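You operate a simulated robot arm through the tools that you are given. There is no shell and no other tool. Be economical: measure what you need, move in short steps, check, and stop when the job is done.

You are at the controls of a simulated two-armed robot. One attempt, no reset.

TASK
Pick up the cream vase with one hand, pass it to the other hand and put it on the bench top before the sealer. Set down upright: cream vase.

It is judged by the outcome, as a careful person would: the job done as asked, and still so three seconds after it is handed in. It fails if anything else is knocked over, pushed out of place, dropped, spilled or broken.

THE ROBOT
Two 7-joint arms with two-finger parallel grippers on one trunk, on a base that drives. Base frame: it is fixed to the floor where the robot stands at the start and does not move with it; the origin is under the middle of the robot, x ahead of it, y to its left, z up. Lengths are in m, angles in rad, forces in N, time in s.
The left shoulder is at the start at [0.08, 0.131, 0.947], the right one opposite. With the tool pointing down near the work surface each hand reaches from about 0.4 to 0.86 m from the robot's upright axis, wherever it stands, measured 20 degrees to its own side. Places, roughly: bench top before the sealer [4, 4, 0.8]; cream vase [2.25, 0, 0.75]. Payload 1.57 kg a hand.
The tool frame of a hand sits at the grasp point between the pads (the TCP): z along the fingers, y along the line on which they close. The tips reach 0.03 m beyond it. The gripper opens to 0.11 m. The fingers are 0.024 m wide and 0.012 m thick; the gripper's body (0.048 by 0.112 m) begins 0.078 m behind the TCP.
Orientation is that of the tool frame in the base frame, as a unit quaternion [w, x, y, z]. With the fingers straight down and closing along the base's y, the tool's x points along the base's -x, its y along +y and its z along -z.

THE INTERFACE
- The arms move only by the tool apply_moves. It takes "left_deltas", "right_deltas" or both (then of equal length, played together; a hand with none holds still); each is a list of rows, each a list of 3 entries, a list of its own where there are three numbers: the shift along the base's x, y, z in m, then the turn, a rotation vector about the base's x, y, z in degrees, then the gripper command, from -1 (shut) to 1 (fully open), values between in proportion. In form: [[[x, y, z], [ax, ay, az], fingers], ...]. A call has 1 to 20 rows; each row shifts and turns the commanded pose from where the row before left it. A row lasts 0.2 s, in which the tool goes at most 0.05 m and 0.15 rad; a call with a longer step from one row to the next is refused whole, and so is a gripper value outside its range. Where a pose cannot be reached the arm comes as near as it can. A force on the tool above 40 N (or 10 N above the force at the start of the call, whichever is more), or a blocked arm, ends the call early, and 0.2 s more pass. Each finger travels about 0.108 m/s and halts on what it meets, pressing with about 31 N; the grip force reading is that of the motor and also rises with nothing between the fingers. The clock runs only during rows and for 0.2 s after the last one: add rows that do not move to give the fingers time. The reply holds the time, the measured pose of the TCP, the force on the tool along the base axes, the opening and the grip force, in the units named above and with some noise, with the torque about the TCP (base axes, N m) and any sound that the robot's microphone picked up.
- Cameras (640 x 400 px; columns grow to the right, rows downward): "scene" is now at [-0.0389, -0.0057, 1.4313]; the picture's right is [-0.05, -1.00, 0.00], its down [-0.45, 0.02, -0.89] and it looks along [0.89, -0.05, -0.45] (base axes); focal length 290 px, centre (320, 200). "left" rides on the left gripper at [0.07, -0.016, -0.141] in its tool frame; the picture's right is [0.23, 0.97, 0.00], its down [-0.86, 0.20, -0.48] and it looks along [-0.47, 0.11, 0.88] (tool axes); focal length 222 px, centre (320, 200). "right" rides on the right gripper at [0.07, 0.016, -0.141] in its tool frame; the picture's right is [-0.23, 0.97, 0.00], its down [-0.86, -0.20, -0.48] and it looks along [-0.47, -0.11, 0.88] (tool axes); focal length 222 px, centre (320, 200). There is no depth. A picture from a camera that has moved, and an enlarged one, comes with that camera's place and axes in the base frame and with its lens. The place of the scene camera against the robot may be out by one fixed shift of up to 0.012 m in any direction.
- camera(camera): a new picture of that camera. The clock stands still meanwhile.
- drive_base(legs): drives the robot by 1 to 6 legs, each [ahead, left, turn to the left] in m, m and rad, along the robot's own axes; the way and the turn of a leg run together, so that a leg with both is an arc; at most 1.5 m and 3.142 rad a leg. The arms and the cameras ride along, it lands a little off, and it stops where it bumps. It gives what a move gives.
- pan_tilt(pan, tilt): turns the head with the scene camera to pan (to the left, within 1.902 rad either way) and tilt (down, from -0.506 to 1.204), counted from straight ahead of the robot. It gives what a move gives.
- enlarge(camera, box): a new picture of the part [left, top, right, bottom] of that camera's present view, enlarged. The clock stands still meanwhile.
- hand_in(): hands the job in; it is judged then, once.

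Work in short steps. Places have to be worked out from the pictures, the camera data and where the tool is seen: move nearer, look again, correct. Check each grasp and each placing, and mend what went wrong. You have 120 turns and 88 pictures in all, those below and enlarged ones among them. Open the grippers and draw the arms clear of the work before you hand the job in, unless the task says otherwise; then end with one line.

The tools are called as name(argument=value, ...) on one line, values as JSON. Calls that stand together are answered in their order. apply_moves: Moves the arms, as the interface text tells. Its arguments: {"type":"object","properties":{"left_deltas":{"type":"array","items":{"type":"array"}},"right_deltas":{"type":"array","items":{"type":"array"}}},"required":[]} The other tools are called the same way: drive_base (legs) drives the base; pan_tilt (pan, tilt) turns the head that bears the scene camera; camera (camera) takes a picture; enlarge (camera, box) takes an enlarged picture of a part of a camera's view; hand_in () hands the job in.

At the start:

```text
time: 0.0
left_tool_pos: [0.5732, 0.273, 1.0865]
left_tcp_rot: [0.0, 0.0, 1.0, 0.0]
left_force: [0.2, -0.2, 0.0]
left_moment: [-0.01, 0.05, 0.02]
left_finger_gap: 0.11
left_grip_force: 0.0
right_tool_pos: [0.5393, -0.1832, 1.0508]
right_tcp_rot: [0.0, 0.0, 1.0, 0.001]
right_force: [0.9, 0.0, -0.3]
right_moment: [-0.01, 0.02, 0.0]
right_finger_gap: 0.1099
right_grip_force: 0.1
robot x, y, heading: [0.0022, 0.0016, 0.002]
head pan, tilt: [-0.054, 0.471]
```

scene: 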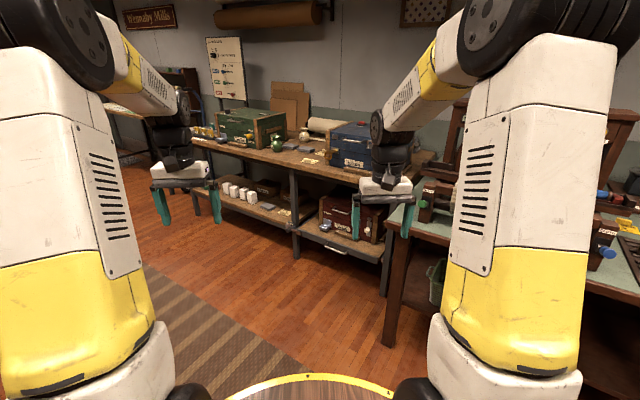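
right: 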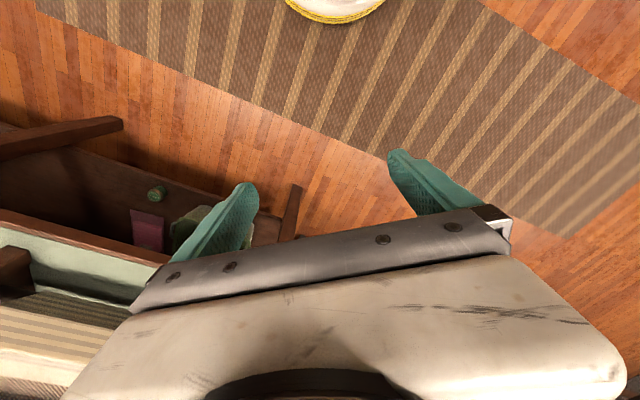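
left: 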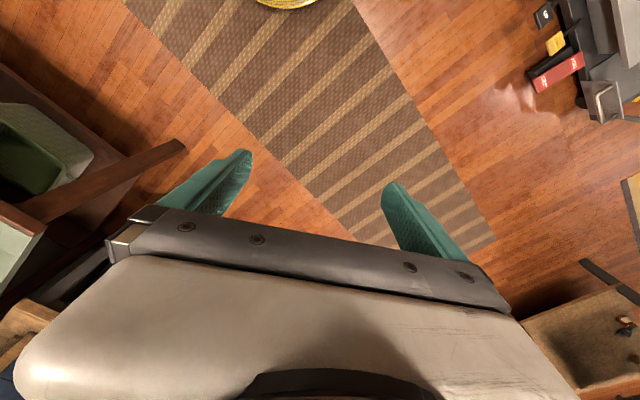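

I look closer at the shelf table where the vase should be (around pixel 305,135).

enlarge(camera="scene", box=[200, 90, 400, 215])

pan_tilt(pan=0.9, tilt=0.35)

camera(camera="scene")

```text
3.20 times, centred on (300, 152) of scene
camera zoom: at [-0.0389, -0.0057, 1.4313], right [-0.05, -1.0, 0.0], down [-0.45, 0.02, -0.89], along [0.89, -0.05, -0.45], focal length 928 px, centre (384, 352)
```

zoom: 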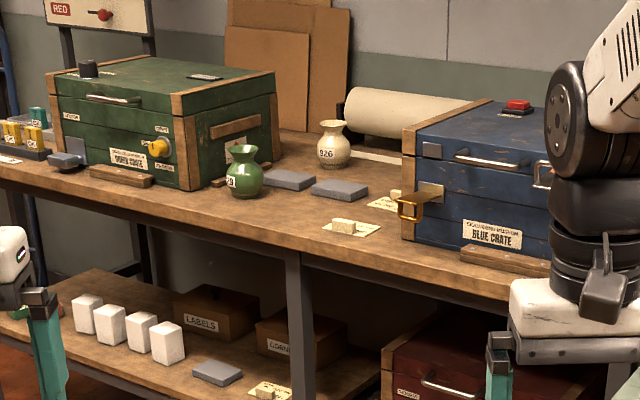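

```text
time: 1.2
left_tool_pos: [0.5735, 0.2724, 1.0838]
left_tcp_rot: [0.0, -0.001, 1.0, 0.0]
left_force: [-0.6, -0.7, -0.7]
left_moment: [-0.01, 0.03, -0.01]
left_finger_gap: 0.11
left_grip_force: 0.0
right_tool_pos: [0.5381, -0.1829, 1.0515]
right_tcp_rot: [0.0, 0.0, 1.0, 0.0]
right_force: [0.2, -0.3, 0.9]
right_moment: [0.0, 0.04, 0.0]
right_finger_gap: 0.11
right_grip_force: 0.1
robot x, y, heading: [0.0018, 0.0015, -0.001]
head pan, tilt: [0.901, 0.351]
```

```text
83 pictures are left
camera scene: at [-0.0724, 0.0721, 1.4425], right [0.78, -0.62, 0.0], down [-0.21, -0.27, -0.94], along [0.58, 0.74, -0.34], focal length 290 px, centre (320, 200)
```

scene: 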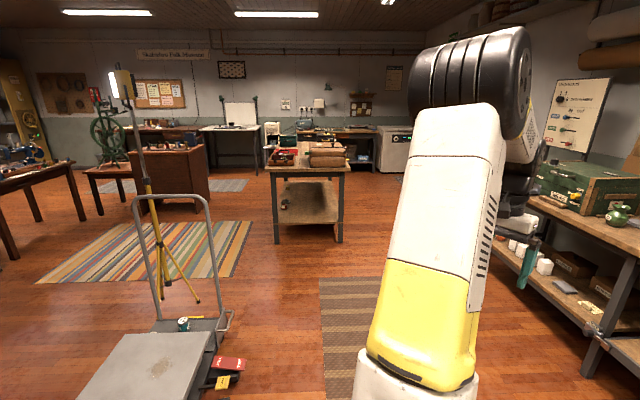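

The cream vase "826" sits near (2.3, 0) on the shelf table behind a green vase. A bench corner is at about (1.0, -0.4), so I'll shift left and move ahead while keeping clear of it. Then I'll look again.

drive_base(legs=[[0, 0.25, 0], [0.8, 0, 0]])

pan_tilt(pan=-0.2, tilt=0.6)

camera(camera="scene")

```text
time: 7.0
left_tool_pos: [1.3751, 0.5305, 1.086]
left_tcp_rot: [0.0, -0.004, 1.0, 0.0]
left_force: [-0.1, -0.4, 0.2]
left_moment: [0.01, 0.02, 0.02]
left_finger_gap: 0.1102
left_grip_force: 0.1
right_tool_pos: [1.3424, 0.0736, 1.0506]
right_tcp_rot: [0.0, -0.004, 1.0, 0.001]
right_force: [-0.7, 0.2, 0.5]
right_moment: [0.01, 0.04, -0.03]
right_finger_gap: 0.1101
right_grip_force: 0.0
robot x, y, heading: [0.8041, 0.2515, 0.009]
head pan, tilt: [0.901, 0.351]
```

```text
time: 8.3
left_tool_pos: [1.3737, 0.5303, 1.0851]
left_tcp_rot: [-0.001, -0.004, 1.0, 0.0]
left_force: [0.4, 0.4, 0.7]
left_moment: [0.03, 0.01, -0.02]
left_finger_gap: 0.11
left_grip_force: 0.2
right_tool_pos: [1.3422, 0.0733, 1.0517]
right_tcp_rot: [0.0, -0.003, 1.0, -0.001]
right_force: [0.8, -0.7, 0.5]
right_moment: [0.0, 0.0, 0.0]
right_finger_gap: 0.1101
right_grip_force: 0.1
robot x, y, heading: [0.8045, 0.2538, 0.008]
head pan, tilt: [-0.201, 0.6]
```

```text
82 pictures are left
camera scene: at [0.7591, 0.2346, 1.4198], right [-0.19, -0.98, 0.0], down [-0.55, 0.11, -0.83], along [0.81, -0.16, -0.56], focal length 290 px, centre (320, 200)
```

scene: 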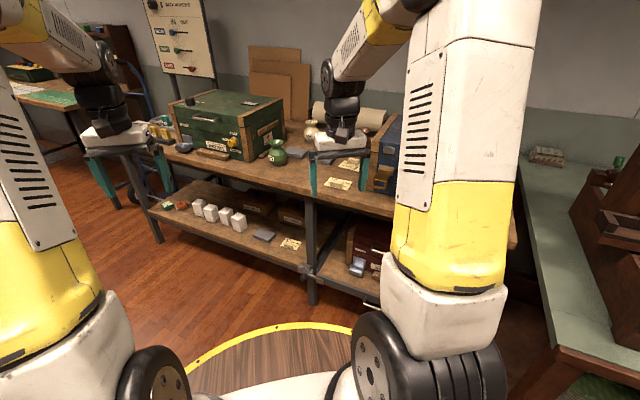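

The vase is at about (2.22, 0, base z ~0.79) and the table front edge at about x = 1.72. I'll drive 0.38 m closer and take a steeper look.

drive_base(legs=[[0.38, 0, 0]])

pan_tilt(pan=-0.2, tilt=0.7)

camera(camera="scene")

camera(camera="right")

```text
time: 10.7
left_tool_pos: [1.7518, 0.5325, 1.0854]
left_tcp_rot: [0.0, -0.003, 1.0, 0.0]
left_force: [0.0, 0.3, 0.7]
left_moment: [0.02, 0.0, -0.03]
left_finger_gap: 0.11
left_grip_force: 0.1
right_tool_pos: [1.719, 0.0754, 1.0508]
right_tcp_rot: [0.0, -0.002, 1.0, 0.0]
right_force: [0.7, 0.4, 0.1]
right_moment: [0.03, 0.01, 0.0]
right_finger_gap: 0.1099
right_grip_force: 0.1
robot x, y, heading: [1.1798, 0.2551, 0.009]
head pan, tilt: [-0.201, 0.6]
```

```text
time: 11.3
left_tool_pos: [1.7535, 0.5316, 1.0853]
left_tcp_rot: [0.0, -0.003, 1.0, 0.001]
left_force: [-0.2, 0.1, -0.1]
left_moment: [-0.02, -0.01, 0.0]
left_finger_gap: 0.11
left_grip_force: 0.1
right_tool_pos: [1.7195, 0.0754, 1.0516]
right_tcp_rot: [0.0, -0.003, 1.0, 0.0]
right_force: [0.1, 0.5, -0.7]
right_moment: [-0.04, 0.01, 0.02]
right_finger_gap: 0.1099
right_grip_force: 0.2
robot x, y, heading: [1.1779, 0.2568, 0.005]
head pan, tilt: [-0.201, 0.7]
```

```text
81 pictures are left
camera scene: at [1.1337, 0.2377, 1.4111], right [-0.19, -0.98, 0.0], down [-0.63, 0.12, -0.77], along [0.75, -0.15, -0.64], focal length 290 px, centre (320, 200)
```

scene: 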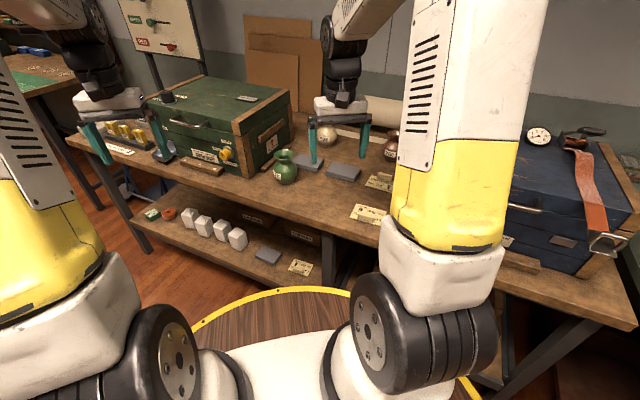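

```text
80 pictures are left
camera right: at [1.65, 0.0925, 1.1928], right [0.22, 0.98, 0.0], down [0.86, -0.19, 0.48], along [0.47, -0.11, -0.88], focal length 222 px, centre (320, 200)
```

right: 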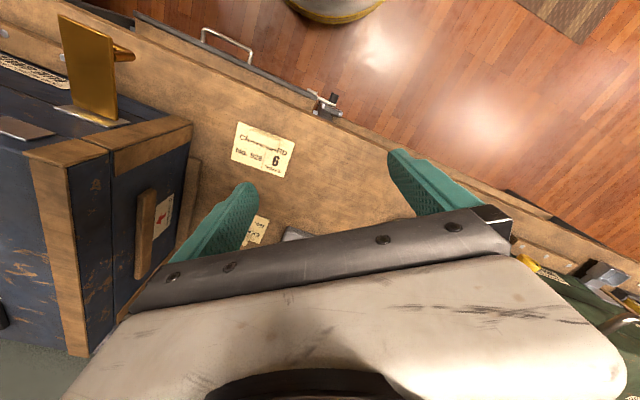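

The table edge runs obliquely (about 36°). The cream vase is near (2.27, -0.01), with the green vase at about (2.0, 0.2) to its front left. I'll drive a further 0.13 m ahead, which keeps my front plate off the table edge, and then look closely at the vase.

drive_base(legs=[[0.13, 0.02, 0]])

apply_moves(right_deltas=[[[-0.03, -0.04, 0.0], [0, 0, 0], 1], [[-0.03, -0.04, 0.0], [0, 0, 0], 1], [[-0.03, -0.04, 0], [0, 0, 0], 1], [[0, -0.04, 0.0], [0, 0, 0], 1]])

enlarge(camera="scene", box=[240, 80, 440, 205])

```text
time: 12.6
left_tool_pos: [1.8839, 0.5521, 1.0847]
left_tcp_rot: [0.0, -0.003, 1.0, 0.0]
left_force: [-0.1, 0.1, -0.4]
left_moment: [-0.03, 0.0, 0.01]
left_finger_gap: 0.11
left_grip_force: 0.0
right_tool_pos: [1.8503, 0.0958, 1.0508]
right_tcp_rot: [0.0, -0.002, 1.0, 0.0]
right_force: [0.8, -0.2, -0.4]
right_moment: [0.02, -0.04, -0.01]
right_finger_gap: 0.11
right_grip_force: 0.0
robot x, y, heading: [1.3119, 0.2771, 0.002]
head pan, tilt: [-0.201, 0.7]
```

```text
time: 13.6
left_tool_pos: [1.8832, 0.553, 1.0843]
left_tcp_rot: [0.0, -0.003, 1.0, 0.0]
left_force: [-0.2, 0.6, 0.3]
left_moment: [-0.02, -0.03, 0.03]
left_finger_gap: 0.1099
left_grip_force: 0.0
right_tool_pos: [1.761, -0.0646, 1.0536]
right_tcp_rot: [0.0, -0.003, 1.0, -0.001]
right_force: [0.4, -0.2, -0.7]
right_moment: [0.0, 0.02, -0.02]
right_finger_gap: 0.11
right_grip_force: 0.1
robot x, y, heading: [1.3109, 0.2769, 0.004]
head pan, tilt: [-0.201, 0.7]
```

```text
3.20 times, centred on (340, 142) of scene
camera zoom: at [1.265, 0.2587, 1.4111], right [-0.19, -0.98, 0.0], down [-0.63, 0.12, -0.76], along [0.75, -0.15, -0.64], focal length 928 px, centre (256, 384)
```

zoom: 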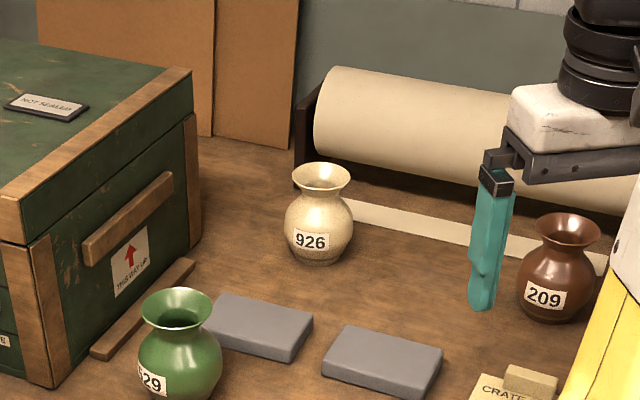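

The vase stands at about (2.23, -0.01) and is roughly 0.11 m tall with a 0.09 m body. I'll tilt the right hand to about 35° below horizontal, yawed toward the vase, and bring it to a standoff. From there I'll look with the hand camera.

apply_moves(right_deltas=[[[0.02, 0.0, 0.0], [0, -7.9, 0], 1], [[0.03, 0.0, 0.0], [0, -7.9, 0], 1], [[0.03, 0.01, 0.0], [0, -7.9, 0], 1], [[0.03, 0.01, 0.0], [0, -7.9, 0], 1], [[0.03, 0.01, 0.0], [0, -7.9, 0], 1], [[0.03, 0.01, 0.0], [0, -7.9, 0], 1], [[0.03, 0.01, -0.01], [0, -7.6, 0], 1], [[0.03, 0.01, -0.02], [0, 0, -5.5], 1], [[0.03, 0.01, -0.02], [0, 0, -5.5], 1], [[0.02, 0.01, -0.02], [0, 0, 0], 1]])

camera(camera="right")

camera(camera="scene")

```text
time: 15.8
left_tool_pos: [1.8838, 0.5523, 1.0854]
left_tcp_rot: [0.0, -0.003, 1.0, -0.001]
left_force: [-0.6, 0.2, 0.6]
left_moment: [0.03, -0.02, 0.0]
left_finger_gap: 0.1102
left_grip_force: 0.0
right_tool_pos: [2.041, 0.0168, 0.9801]
right_tcp_rot: [0.459, 0.083, 0.883, -0.046]
right_force: [0.0, -0.3, 0.3]
right_moment: [-0.01, 0.01, 0.03]
right_finger_gap: 0.1099
right_grip_force: 0.1
robot x, y, heading: [1.3154, 0.2758, 0.007]
head pan, tilt: [-0.201, 0.7]
```

```text
78 pictures are left
camera right: at [1.8912, 0.0625, 1.0044], right [0.31, 0.93, 0.18], down [0.06, -0.21, 0.98], along [0.95, -0.29, -0.12], focal length 222 px, centre (320, 200)
```

right: 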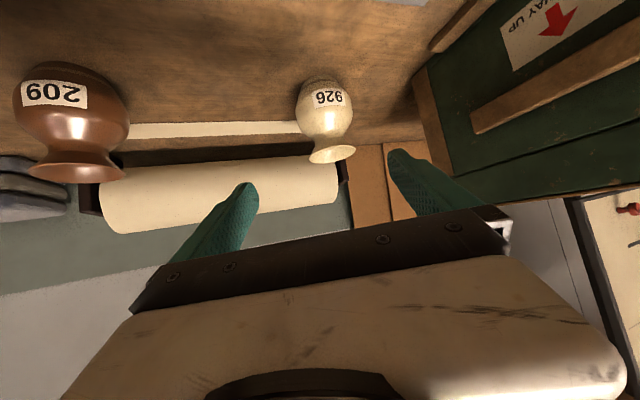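

```text
77 pictures are left
camera scene: at [1.2647, 0.2583, 1.4111], right [-0.19, -0.98, 0.0], down [-0.63, 0.12, -0.76], along [0.75, -0.15, -0.64], focal length 290 px, centre (320, 200)
```

scene: 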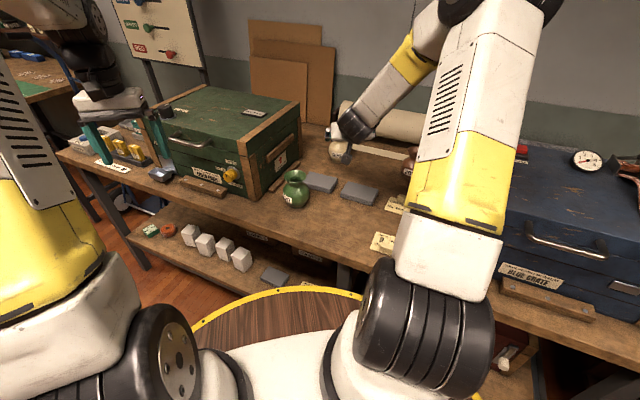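

The hand camera puts the vase centre at about (2.22, -0.003, 0.828), slightly left of and below the tool axis. I'll make the correction, advance 0.10 m, and look again.

apply_moves(right_deltas=[[[0.018, 0.0, -0.019], [0, 0, 0], 1], [[0.018, 0.0, -0.019], [0, 0, 0], 1], [[0.018, 0.0, -0.019], [0, 0, 0], 1], [[0.017, -0.001, -0.018], [0, 0, 0], 1], [[0, 0, 0], [0, 0, 0], 1]])

camera(camera="right")

enlarge(camera="scene", box=[260, 90, 420, 190])

```text
time: 17.0
left_tool_pos: [1.8851, 0.5526, 1.0853]
left_tcp_rot: [0.0, -0.002, 1.0, 0.001]
left_force: [-0.3, 0.3, -0.5]
left_moment: [-0.05, 0.01, -0.01]
left_finger_gap: 0.1101
left_grip_force: 0.1
right_tool_pos: [2.1117, 0.0152, 0.9063]
right_tcp_rot: [0.459, 0.082, 0.883, -0.046]
right_force: [-0.1, 0.2, -0.4]
right_moment: [0.01, -0.01, -0.02]
right_finger_gap: 0.11
right_grip_force: 0.1
robot x, y, heading: [1.3108, 0.2756, 0.005]
head pan, tilt: [-0.201, 0.7]
```

```text
76 pictures are left
camera right: at [1.9624, 0.0617, 0.9302], right [0.31, 0.93, 0.18], down [0.06, -0.21, 0.98], along [0.95, -0.29, -0.12], focal length 222 px, centre (320, 200)
```

right: 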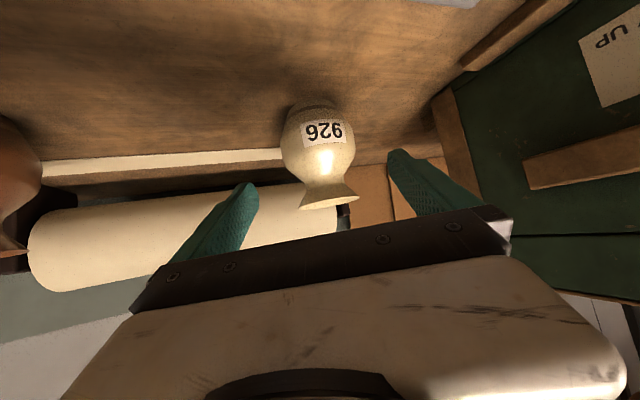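

```text
4.00 times, centred on (340, 140) of scene
camera zoom: at [1.2651, 0.2584, 1.4111], right [-0.19, -0.98, 0.0], down [-0.63, 0.12, -0.76], along [0.75, -0.15, -0.64], focal length 1159 px, centre (240, 440)
```

zoom: 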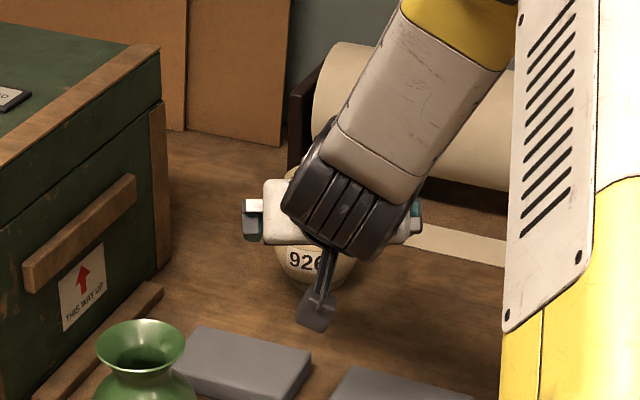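

The vase is now laterally centred, with its centre at about (2.215, -0.004, 0.828), 0.13 m along the tool axis. I'll advance along the axis with the fingers open.

apply_moves(right_deltas=[[[0.02, -0.004, -0.0145], [0, 0, 0], 1], [[0.02, -0.004, -0.0145], [0, 0, 0], 1], [[0.02, -0.004, -0.0145], [0, 0, 0], 1], [[0.02, -0.004, -0.0145], [0, 0, 0], 1], [[0.02, -0.004, -0.0145], [0, 0, 0], 1], [[0, 0, 0], [0, 0, 0], 1]])

camera(camera="right")

```text
time: 18.4
left_tool_pos: [1.8852, 0.5519, 1.0847]
left_tcp_rot: [0.0, -0.003, 1.0, 0.0]
left_force: [0.5, 0.2, -0.4]
left_moment: [-0.04, 0.04, -0.02]
left_finger_gap: 0.1099
left_grip_force: 0.0
right_tool_pos: [2.212, -0.0045, 0.8333]
right_tcp_rot: [0.46, 0.082, 0.883, -0.046]
right_force: [-1.9, 1.1, 1.5]
right_moment: [-0.03, -0.01, -0.01]
right_finger_gap: 0.1102
right_grip_force: 0.1
robot x, y, heading: [1.3123, 0.2746, 0.002]
head pan, tilt: [-0.201, 0.7]
```

```text
74 pictures are left
camera right: at [2.0624, 0.0412, 0.8577], right [0.31, 0.93, 0.18], down [0.06, -0.21, 0.98], along [0.95, -0.29, -0.12], focal length 222 px, centre (320, 200)
```

right: 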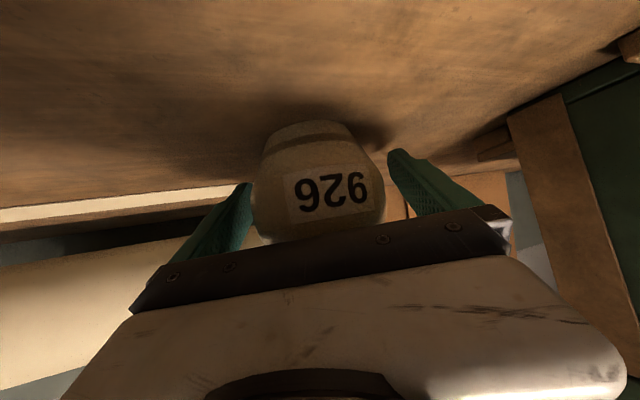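

The vase is between the fingers and evenly centred, so I close the gripper.

apply_moves(right_deltas=[[[0, 0, 0], [0, 0, 0], 0.5], [[0, 0, 0], [0, 0, 0], 0.0], [[0, 0, 0], [0, 0, 0], -0.5], [[0, 0, 0], [0, 0, 0], -1], [[0, 0, 0], [0, 0, 0], -1]])

camera(camera="right")

```text
time: 19.6
left_tool_pos: [1.8847, 0.5526, 1.0838]
left_tcp_rot: [0.0, -0.002, 1.0, 0.0]
left_force: [0.5, -0.1, 0.9]
left_moment: [-0.01, 0.01, 0.0]
left_finger_gap: 0.1098
left_grip_force: 0.0
right_tool_pos: [2.2132, -0.0055, 0.8339]
right_tcp_rot: [0.46, 0.083, 0.883, -0.046]
right_force: [-0.8, -0.9, 0.1]
right_moment: [-0.01, -0.04, -0.01]
right_finger_gap: 0.078
right_grip_force: 31.1
robot x, y, heading: [1.3098, 0.2765, 0.008]
head pan, tilt: [-0.201, 0.7]
```

```text
73 pictures are left
camera right: at [2.0623, 0.0412, 0.8576], right [0.31, 0.93, 0.18], down [0.06, -0.21, 0.98], along [0.95, -0.29, -0.12], focal length 222 px, centre (320, 200)
```

right: 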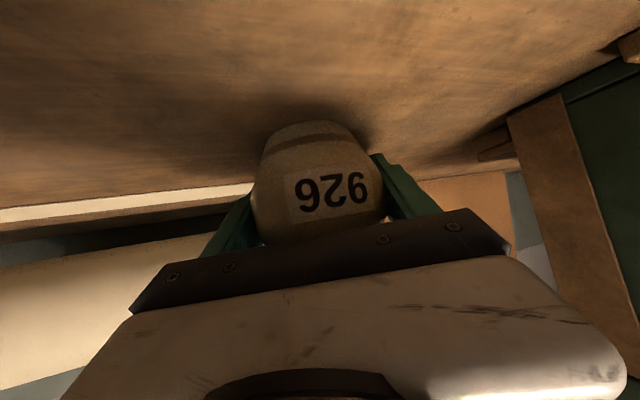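

The grip holds at a 0.078 m opening and 31 N. I lift gently.

apply_moves(right_deltas=[[[0, 0, 0.01], [0, 0, 0], -1], [[0, 0, 0.02], [0, 0, 0], -1], [[0, 0, 0.03], [0, 0, 0], -1], [[0, 0, 0.03], [0, 0, 0], -1]])

camera(camera="right")

```text
time: 20.6
left_tool_pos: [1.8837, 0.5521, 1.0851]
left_tcp_rot: [0.0, -0.003, 1.0, 0.001]
left_force: [-0.3, -0.6, 0.6]
left_moment: [0.02, -0.01, 0.03]
left_finger_gap: 0.1101
left_grip_force: 0.1
right_tool_pos: [2.2113, -0.0054, 0.9232]
right_tcp_rot: [0.459, 0.082, 0.883, -0.045]
right_force: [0.3, 0.8, -3.0]
right_moment: [0.01, -0.06, 0.0]
right_finger_gap: 0.078
right_grip_force: 30.8
robot x, y, heading: [1.3108, 0.2799, 0.007]
head pan, tilt: [-0.201, 0.7]
```

```text
72 pictures are left
camera right: at [2.0622, 0.0413, 0.9474], right [0.31, 0.93, 0.18], down [0.06, -0.21, 0.98], along [0.95, -0.29, -0.12], focal length 222 px, centre (320, 200)
```

right: 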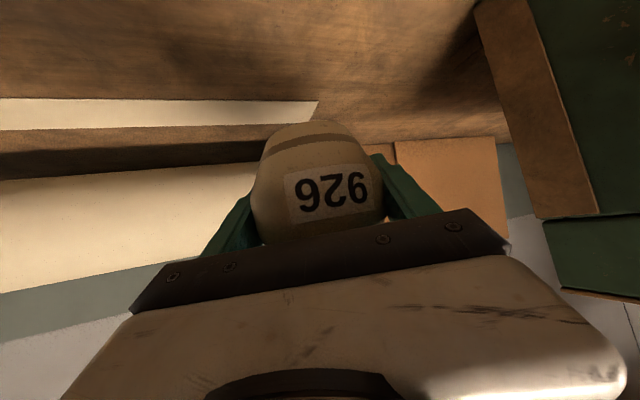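

The vase is held steadily (about 3 N). I'll raise it well clear of everything and draw it back in front of the robot.

apply_moves(right_deltas=[[[0, 0, 0.035], [0, 0, 0], -1], [[0, 0, 0.035], [0, 0, 0], -1], [[0, 0, 0.035], [0, 0, 0], -1], [[0, 0, 0.035], [0, 0, 0], -1], [[-0.02, 0, 0.03], [0, 0, 0], -1], [[-0.03, 0, 0.02], [0, 0, 0], -1], [[-0.035, 0.0, 0], [0, 0, 0], -1], [[-0.035, 0.0, 0], [0, 0, 0], -1], [[-0.035, 0.0, 0], [0, 0, 0], -1], [[-0.035, 0.0, 0], [0, 0, 0], -1], [[-0.035, 0.0, 0], [0, 0, 0], -1], [[-0.035, 0.01, 0], [0, 0, 0], -1], [[-0.035, 0.01, 0], [0, 0, 0], -1], [[-0.02, 0.01, 0], [0, 0, 0], -1]])

drive_base(legs=[[-0.3, 0.05, 0]])

pan_tilt(pan=0.0, tilt=0.6)

camera(camera="scene")

```text
time: 23.6
left_tool_pos: [1.884, 0.5529, 1.0845]
left_tcp_rot: [0.0, -0.003, 1.0, 0.0]
left_force: [0.8, 0.2, 0.0]
left_moment: [-0.01, 0.01, 0.01]
left_finger_gap: 0.1102
left_grip_force: 0.1
right_tool_pos: [1.8962, 0.0255, 1.1132]
right_tcp_rot: [0.458, 0.082, 0.884, -0.044]
right_force: [0.5, 0.4, -2.5]
right_moment: [-0.04, -0.03, -0.01]
right_finger_gap: 0.0783
right_grip_force: 30.9
robot x, y, heading: [1.3124, 0.2786, 0.006]
head pan, tilt: [-0.201, 0.7]
```

```text
time: 25.7
left_tool_pos: [1.5836, 0.6019, 1.0856]
left_tcp_rot: [0.0, -0.004, 1.0, 0.0]
left_force: [-0.7, -0.8, 0.5]
left_moment: [0.01, 0.01, 0.0]
left_finger_gap: 0.1101
left_grip_force: 0.1
right_tool_pos: [1.5982, 0.0744, 1.1145]
right_tcp_rot: [0.459, 0.082, 0.883, -0.045]
right_force: [0.6, -0.3, -1.9]
right_moment: [-0.01, -0.04, 0.02]
right_finger_gap: 0.0779
right_grip_force: 30.9
robot x, y, heading: [1.0119, 0.3214, 0.008]
head pan, tilt: [-0.201, 0.7]
```

```text
time: 26.4
left_tool_pos: [1.583, 0.6021, 1.0855]
left_tcp_rot: [0.0, -0.004, 1.0, 0.0]
left_force: [-0.6, 0.3, -0.4]
left_moment: [-0.02, -0.04, 0.0]
left_finger_gap: 0.1098
left_grip_force: 0.0
right_tool_pos: [1.5981, 0.0741, 1.1142]
right_tcp_rot: [0.459, 0.081, 0.883, -0.045]
right_force: [0.0, 0.8, -2.0]
right_moment: [0.01, -0.02, 0.02]
right_finger_gap: 0.0781
right_grip_force: 31.4
robot x, y, heading: [1.0131, 0.327, 0.011]
head pan, tilt: [0.0, 0.6]
```

```text
71 pictures are left
camera scene: at [0.9705, 0.3231, 1.4197], right [0.01, -1.0, 0.0], down [-0.57, 0.0, -0.82], along [0.82, 0.01, -0.57], focal length 290 px, centre (320, 200)
```

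scene: 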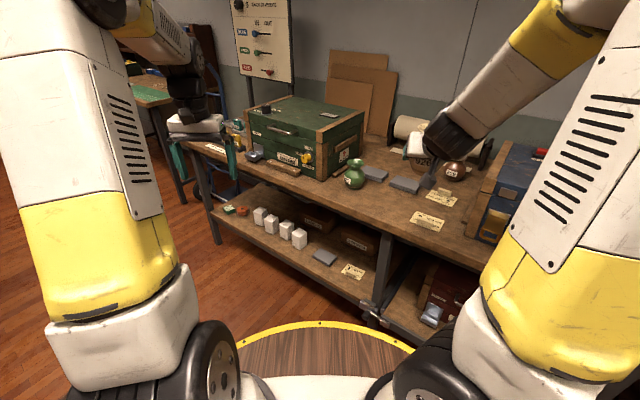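

The vase is safe in the right hand. I'll position it near the robot's midline, yawed to point a bit left, so the left hand can come from above and take the rim.

apply_moves(right_deltas=[[[0, 0.03, -0.015], [0, 0, 0], -1], [[0, 0.03, -0.015], [0, 0, 6], -1], [[0, 0.03, -0.015], [0, 0, 6], -1], [[0, 0.03, -0.015], [0, 0, 6], -1], [[0, 0.03, -0.015], [0, 0, 6], -1], [[0, 0.026, -0.015], [0, 0, 6], -1], [[0, 0, 0], [0, 0, 0], -1]])

camera(camera="scene")

camera(camera="left")

```text
time: 28.0
left_tool_pos: [1.5831, 0.6012, 1.0854]
left_tcp_rot: [-0.001, -0.005, 1.0, 0.001]
left_force: [0.6, 0.3, -0.7]
left_moment: [0.02, 0.01, 0.02]
left_finger_gap: 0.1098
left_grip_force: 0.1
right_tool_pos: [1.5975, 0.2507, 1.0229]
right_tcp_rot: [0.456, -0.15, 0.874, 0.076]
right_force: [-0.6, 0.7, -2.0]
right_moment: [0.02, -0.01, 0.0]
right_finger_gap: 0.078
right_grip_force: 31.0
robot x, y, heading: [1.0113, 0.3239, 0.012]
head pan, tilt: [0.0, 0.6]
```

```text
70 pictures are left
camera scene: at [0.9705, 0.3231, 1.4197], right [0.01, -1.0, 0.0], down [-0.57, 0.0, -0.82], along [0.82, 0.01, -0.57], focal length 290 px, centre (320, 200)
```

scene: 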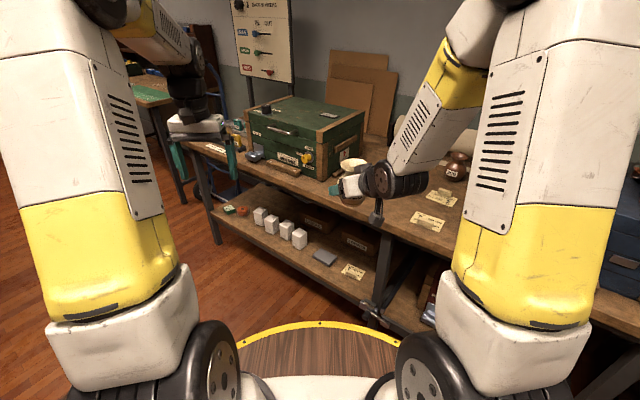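

```text
69 pictures are left
camera left: at [1.5126, 0.5849, 1.2273], right [-0.24, 0.97, 0.0], down [0.85, 0.21, 0.48], along [0.46, 0.11, -0.88], focal length 222 px, centre (320, 200)
```

left: 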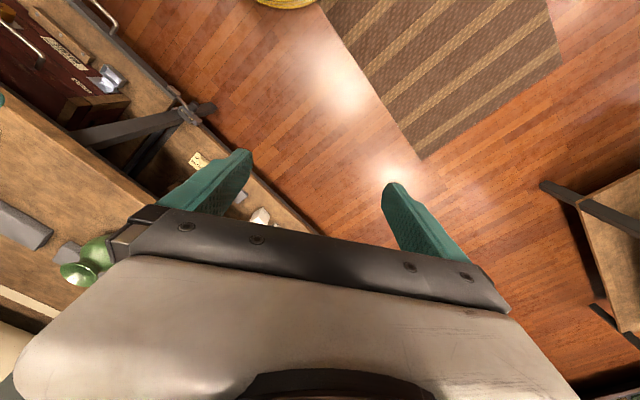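

Now I raise the left hand, yaw it 20° to match, and bring it above the vase.

apply_moves(left_deltas=[[[0, 0, 0.043], [0, 0, 0], 1], [[0, 0, 0.043], [0, 0, 0], 1], [[0, -0.01, 0.044], [0, 0, 0], 1], [[0, -0.034, 0], [0, 0, 2.2], 1], [[0, -0.034, 0], [0, 0, 2.2], 1], [[0, -0.034, 0], [0, 0, 2.2], 1], [[0, -0.034, 0], [0, 0, 2.2], 1], [[0, -0.034, 0], [0, 0, 2.2], 1], [[0, -0.034, 0], [0, 0, 2.2], 1], [[0, -0.034, 0], [0, 0, 2.2], 1], [[0, -0.034, 0], [0, 0, 2.2], 1], [[0, -0.034, 0], [0, 0, 2.2], 1], [[0.012, -0.034, 0], [0, 0, 0], 1], [[0, 0, 0], [0, 0, 0], 1]])

camera(camera="left")

camera(camera="scene")

```text
time: 31.0
left_tool_pos: [1.5964, 0.252, 1.2147]
left_tcp_rot: [-0.001, -0.176, 0.984, 0.0]
left_force: [0.9, 1.1, 0.1]
left_moment: [0.0, 0.02, -0.02]
left_finger_gap: 0.1103
left_grip_force: 0.1
right_tool_pos: [1.5977, 0.2515, 1.0234]
right_tcp_rot: [0.456, -0.149, 0.874, 0.075]
right_force: [0.0, 0.3, -2.1]
right_moment: [-0.01, -0.03, -0.01]
right_finger_gap: 0.0779
right_grip_force: 30.9
robot x, y, heading: [1.0148, 0.3246, 0.01]
head pan, tilt: [0.0, 0.6]
```

```text
68 pictures are left
camera left: at [1.5348, 0.2119, 1.3573], right [-0.55, 0.83, 0.0], down [0.73, 0.48, 0.48], along [0.4, 0.26, -0.88], focal length 222 px, centre (320, 200)
```

left: 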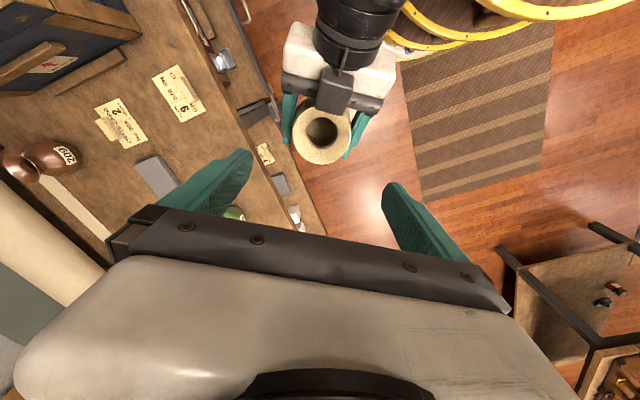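

```text
67 pictures are left
camera scene: at [0.9706, 0.3231, 1.4197], right [0.01, -1.0, 0.0], down [-0.57, 0.0, -0.82], along [0.82, 0.01, -0.57], focal length 290 px, centre (320, 200)
```

scene: 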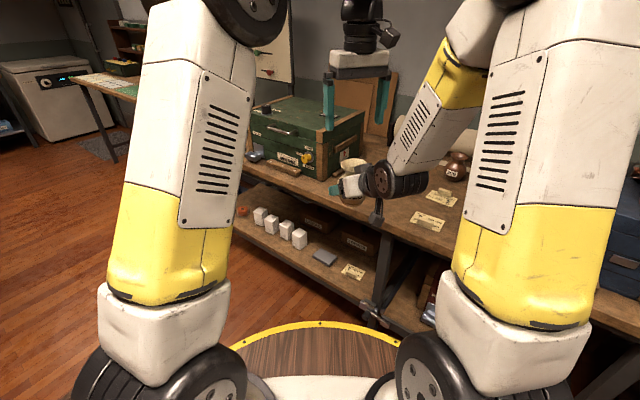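

From the left camera, the rim lies about 0.02 m behind the left tool axis. I'll correct by half, descend a bit, and look again.

apply_moves(left_deltas=[[[-0.006, -0.003, -0.02], [0, 0, 0], 1], [[-0.006, -0.003, -0.02], [0, 0, 0], 1], [[0, 0, 0], [0, 0, 0], 1]])

enlarge(camera="left", box=[220, 50, 480, 212])

enlarge(camera="scene", box=[270, 50, 470, 175])

```text
time: 31.8
left_tool_pos: [1.5837, 0.2458, 1.1754]
left_tcp_rot: [0.0, -0.177, 0.984, 0.0]
left_force: [0.0, -0.4, -0.5]
left_moment: [0.02, 0.01, 0.01]
left_finger_gap: 0.1098
left_grip_force: 0.1
right_tool_pos: [1.5979, 0.2513, 1.0242]
right_tcp_rot: [0.456, -0.15, 0.874, 0.075]
right_force: [0.9, 0.0, -3.1]
right_moment: [-0.02, -0.05, -0.02]
right_finger_gap: 0.0781
right_grip_force: 31.1
robot x, y, heading: [1.0127, 0.325, 0.003]
head pan, tilt: [0.0, 0.6]
```

```text
2.46 times, centred on (350, 131) of left
camera zoom: at [1.5226, 0.2061, 1.3172], right [-0.55, 0.83, 0.0], down [0.73, 0.48, 0.48], along [0.4, 0.26, -0.88], focal length 547 px, centre (246, 370)
```

zoom: 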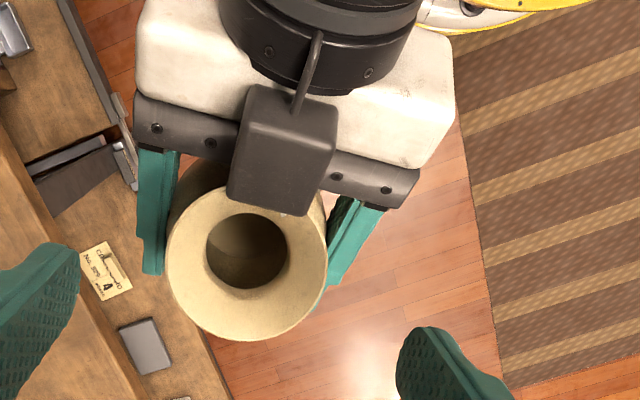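

```text
3.20 times, centred on (370, 112) of scene
camera zoom: at [0.9706, 0.3231, 1.4197], right [0.01, -1.0, 0.0], down [-0.57, 0.0, -0.82], along [0.82, 0.01, -0.57], focal length 928 px, centre (160, 480)
```

zoom: 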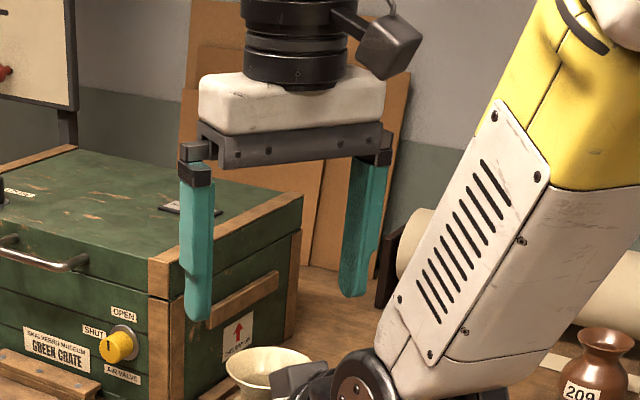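

The rim centre works out at (1.580, 0.244) with its top at z about 1.095. I'll shift slightly and lower the left hand so its TCP is at rim height. The tips should then stay just above the right hand's fingers.

apply_moves(left_deltas=[[[-0.004, -0.002, -0.02], [0, 0, 0], 1], [[0, 0, -0.02], [0, 0, 0], 1], [[0, 0, -0.018], [0, 0, 0], 1], [[0, 0, -0.015], [0, 0, 0], 1], [[0, 0, 0], [0, 0, 0], 1]])

camera(camera="left")

enlarge(camera="scene", box=[270, 80, 430, 180])

```text
time: 33.0
left_tool_pos: [1.5792, 0.2434, 1.1021]
left_tcp_rot: [0.001, -0.177, 0.984, 0.0]
left_force: [0.2, 1.3, 0.1]
left_moment: [0.01, 0.02, -0.01]
left_finger_gap: 0.1102
left_grip_force: 0.1
right_tool_pos: [1.5982, 0.251, 1.0221]
right_tcp_rot: [0.456, -0.15, 0.874, 0.075]
right_force: [-0.5, -0.1, -3.0]
right_moment: [-0.01, -0.02, -0.01]
right_finger_gap: 0.0782
right_grip_force: 30.8
robot x, y, heading: [1.0142, 0.3219, 0.008]
head pan, tilt: [0.0, 0.6]
```

```text
64 pictures are left
camera left: at [1.5181, 0.2045, 1.2438], right [-0.55, 0.83, 0.0], down [0.73, 0.48, 0.48], along [0.4, 0.26, -0.88], focal length 222 px, centre (320, 200)
```

left: 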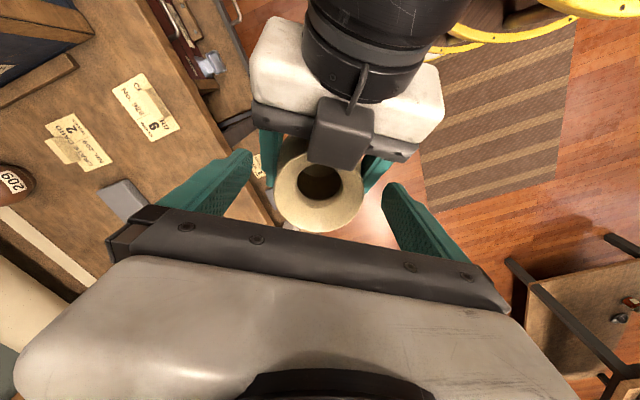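

```text
4.00 times, centred on (350, 130) of scene
camera zoom: at [0.9706, 0.3231, 1.4197], right [0.01, -1.0, 0.0], down [-0.57, 0.0, -0.82], along [0.82, 0.01, -0.57], focal length 1159 px, centre (200, 480)
```

zoom: 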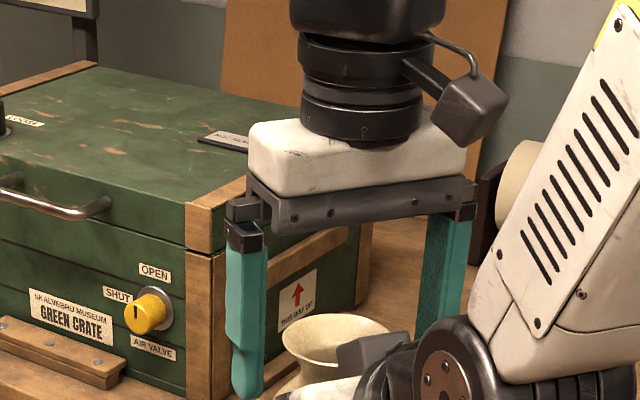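

The rim sits centred between the left fingers, about 1.5 cm below the TCP. I'll lower by 6 mm and close the left gripper while the right holds.

apply_moves(left_deltas=[[[0.002, 0.001, -0.006], [0, 0, 0], 1], [[0, 0, 0], [0, 0, 0], 0.6], [[0, 0, 0], [0, 0, 0], 0.2], [[0, 0, 0], [0, 0, 0], -0.2], [[0, 0, 0], [0, 0, 0], -0.6], [[0, 0, 0], [0, 0, 0], -1], [[0, 0, 0], [0, 0, 0], -1]])

camera(camera="left")

```text
time: 34.6
left_tool_pos: [1.5813, 0.2448, 1.0949]
left_tcp_rot: [-0.001, -0.177, 0.984, -0.001]
left_force: [-0.6, 3.4, 0.6]
left_moment: [0.03, 0.01, -0.4]
left_finger_gap: 0.0639
left_grip_force: 31.1
right_tool_pos: [1.5984, 0.2511, 1.0217]
right_tcp_rot: [0.456, -0.15, 0.874, 0.075]
right_force: [0.4, -3.4, -1.4]
right_moment: [0.19, 0.09, 0.44]
right_finger_gap: 0.0783
right_grip_force: 31.3
robot x, y, heading: [1.0099, 0.3216, 0.011]
head pan, tilt: [0.0, 0.6]
```

```text
62 pictures are left
camera left: at [1.5204, 0.2054, 1.238], right [-0.55, 0.83, 0.0], down [0.73, 0.48, 0.48], along [0.4, 0.26, -0.88], focal length 222 px, centre (320, 200)
```

left: 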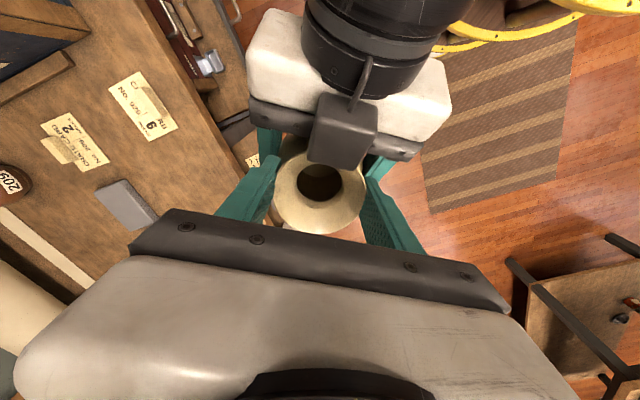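

The left grip is firm at a 0.064 m opening and 31 N. I release with the right hand only and check before retreating.

apply_moves(right_deltas=[[[0, 0, 0], [0, 0, 0], 0.5], [[0, 0, 0], [0, 0, 0], 0.7], [[0, 0, 0], [0, 0, 0], 1], [[0, 0, 0], [0, 0, 0], 1]], left_deltas=[[[0, 0, 0], [0, 0, 0], -1], [[0, 0, 0], [0, 0, 0], -1], [[0, 0, 0], [0, 0, 0], -1], [[0, 0, 0], [0, 0, 0], -1]])

camera(camera="left")

camera(camera="right")

```text
time: 35.6
left_tool_pos: [1.5822, 0.2444, 1.0959]
left_tcp_rot: [0.0, -0.176, 0.984, -0.001]
left_force: [0.5, -0.6, -1.0]
left_moment: [0.02, -0.05, 0.0]
left_finger_gap: 0.0643
left_grip_force: 30.6
right_tool_pos: [1.598, 0.251, 1.0237]
right_tcp_rot: [0.455, -0.15, 0.875, 0.075]
right_force: [-0.5, -0.3, 0.6]
right_moment: [0.01, -0.04, -0.04]
right_finger_gap: 0.1097
right_grip_force: 0.0
robot x, y, heading: [1.0163, 0.3224, 0.009]
head pan, tilt: [0.0, 0.6]
```

```text
61 pictures are left
camera left: at [1.5204, 0.2052, 1.2381], right [-0.55, 0.83, 0.0], down [0.73, 0.48, 0.48], along [0.4, 0.26, -0.88], focal length 222 px, centre (320, 200)
```

left: 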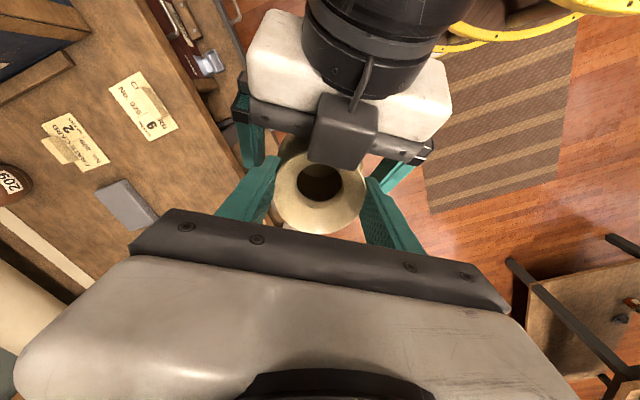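

```text
60 pictures are left
camera right: at [1.4457, 0.2159, 1.0471], right [-0.2, 0.96, 0.18], down [0.16, -0.15, 0.98], along [0.97, 0.22, -0.12], focal length 222 px, centre (320, 200)
```

right: 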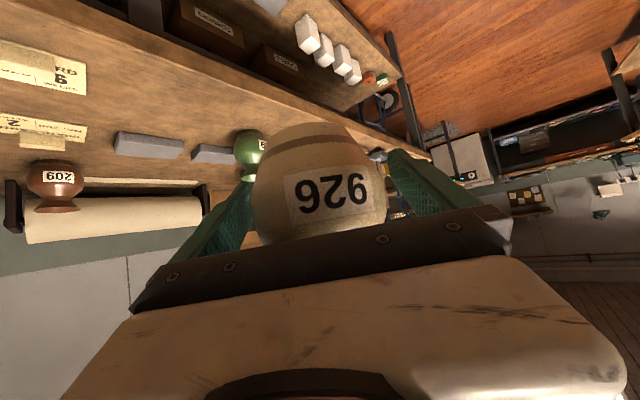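

The left hand holds the vase alone. I draw the right hand straight back horizontally along its own heading, then down and out to the right.

apply_moves(right_deltas=[[[-0.014, -0.005, -0.003], [0, 0, 0], 1], [[-0.024, -0.008, -0.003], [0, 0, 0], 1], [[-0.028, -0.01, 0], [0, 0, 0], 1], [[-0.028, -0.01, 0], [0, 0, 0], 1], [[-0.028, -0.01, 0], [0, 0, 0], 1], [[-0.02, -0.03, 0], [0, 0, 0], 1], [[0, -0.04, 0], [0, 0, 0], 1], [[0, -0.04, 0], [0, 0, 0], 1], [[0, -0.04, 0], [0, 0, 0], 1]])

camera(camera="scene")

camera(camera="left")

camera(camera="right")

```text
time: 37.0
left_tool_pos: [1.5805, 0.236, 1.0995]
left_tcp_rot: [0.001, -0.173, 0.985, -0.01]
left_force: [0.5, -1.2, -3.1]
left_moment: [-0.1, -0.07, -0.03]
left_finger_gap: 0.0632
left_grip_force: 31.3
right_tool_pos: [1.5511, 0.1925, 1.0422]
right_tcp_rot: [0.452, -0.16, 0.874, 0.08]
right_force: [-1.3, 1.7, 0.1]
right_moment: [0.05, 0.0, 0.07]
right_finger_gap: 0.1097
right_grip_force: 0.1
right hand out of reach, approached as far as the arm can: row 2, 3, 4, 5, 6
robot x, y, heading: [1.0127, 0.326, 0.014]
head pan, tilt: [0.0, 0.6]
stopped in row 6 (left hand): the force on the tool passed its limit at 50 N (the readings are from after the stop); the commanded pose is now the measured one
```

```text
59 pictures are left
camera scene: at [0.9708, 0.3234, 1.4197], right [0.01, -1.0, 0.0], down [-0.57, -0.01, -0.82], along [0.82, 0.01, -0.57], focal length 290 px, centre (320, 200)
```

scene: 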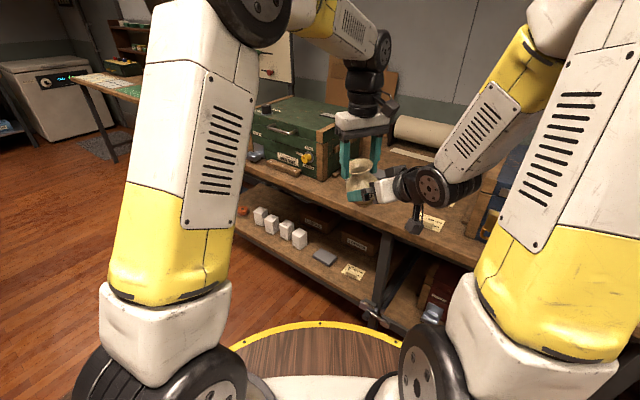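

```text
58 pictures are left
camera left: at [1.5183, 0.1989, 1.2414], right [-0.55, 0.84, -0.02], down [0.73, 0.49, 0.47], along [0.41, 0.24, -0.88], focal length 222 px, centre (320, 200)
```

left: 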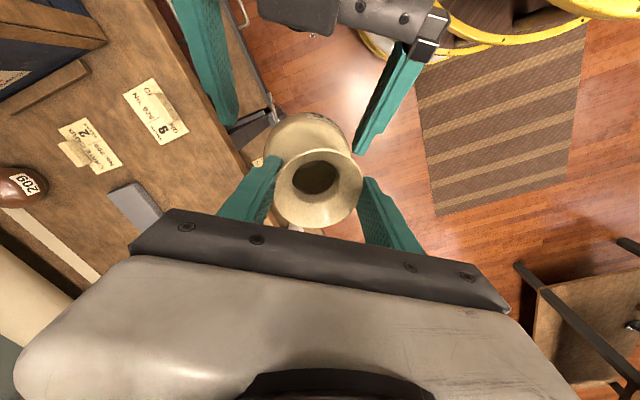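

```text
57 pictures are left
camera right: at [1.3985, 0.1542, 1.0672], right [-0.22, 0.96, 0.18], down [0.17, -0.15, 0.98], along [0.96, 0.24, -0.13], focal length 222 px, centre (320, 200)
```

right: 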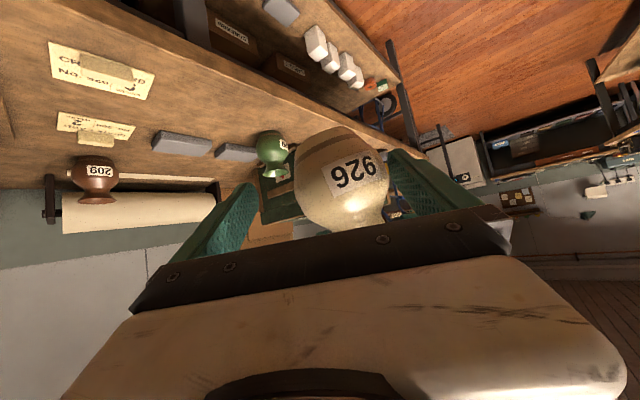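

The right arm couldn't fold back any further, so it drifted sideways and nudged the vase. The vase is still held but slightly tilted. I'll first centre the right fingers around it, then take the vase forward out of them with the left hand.

apply_moves(right_deltas=[[[0, 0.007, 0], [0, 0, 0], 1], [[0, 0.007, 0], [0, 0, 0], 1], [[0, 0, 0], [0, 0, 0], 1]])

camera(camera="right")

camera(camera="left")

```text
time: 37.8
left_tool_pos: [1.5793, 0.2349, 1.0992]
left_tcp_rot: [0.001, -0.173, 0.985, -0.01]
left_force: [0.2, -0.2, -2.4]
left_moment: [0.03, 0.02, -0.01]
left_finger_gap: 0.0629
left_grip_force: 30.9
right_tool_pos: [1.5519, 0.2053, 1.0446]
right_tcp_rot: [0.452, -0.16, 0.874, 0.08]
right_force: [0.3, 0.0, 0.4]
right_moment: [0.02, 0.02, -0.03]
right_finger_gap: 0.1103
right_grip_force: 0.1
robot x, y, heading: [1.0121, 0.3272, 0.009]
head pan, tilt: [0.0, 0.6]
```

```text
56 pictures are left
camera right: at [1.4014, 0.1671, 1.0685], right [-0.22, 0.96, 0.18], down [0.17, -0.15, 0.98], along [0.96, 0.24, -0.13], focal length 222 px, centre (320, 200)
```

right: 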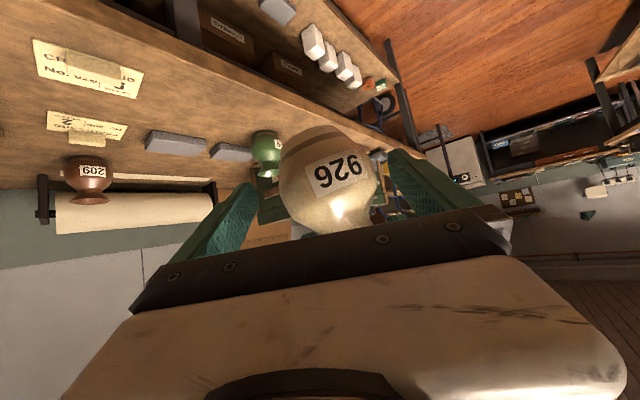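

```text
55 pictures are left
camera left: at [1.518, 0.1985, 1.2417], right [-0.55, 0.84, -0.02], down [0.73, 0.49, 0.47], along [0.41, 0.24, -0.88], focal length 222 px, centre (320, 200)
```

left: 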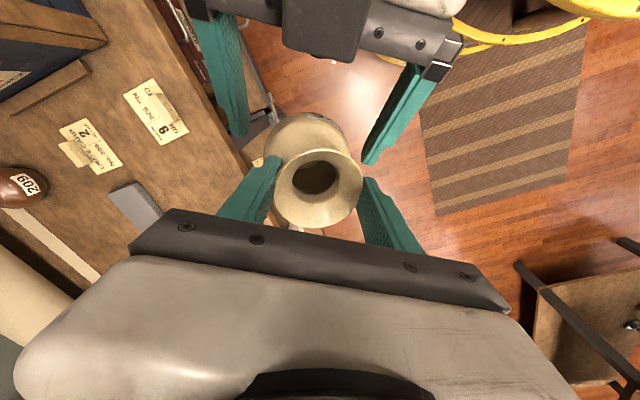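

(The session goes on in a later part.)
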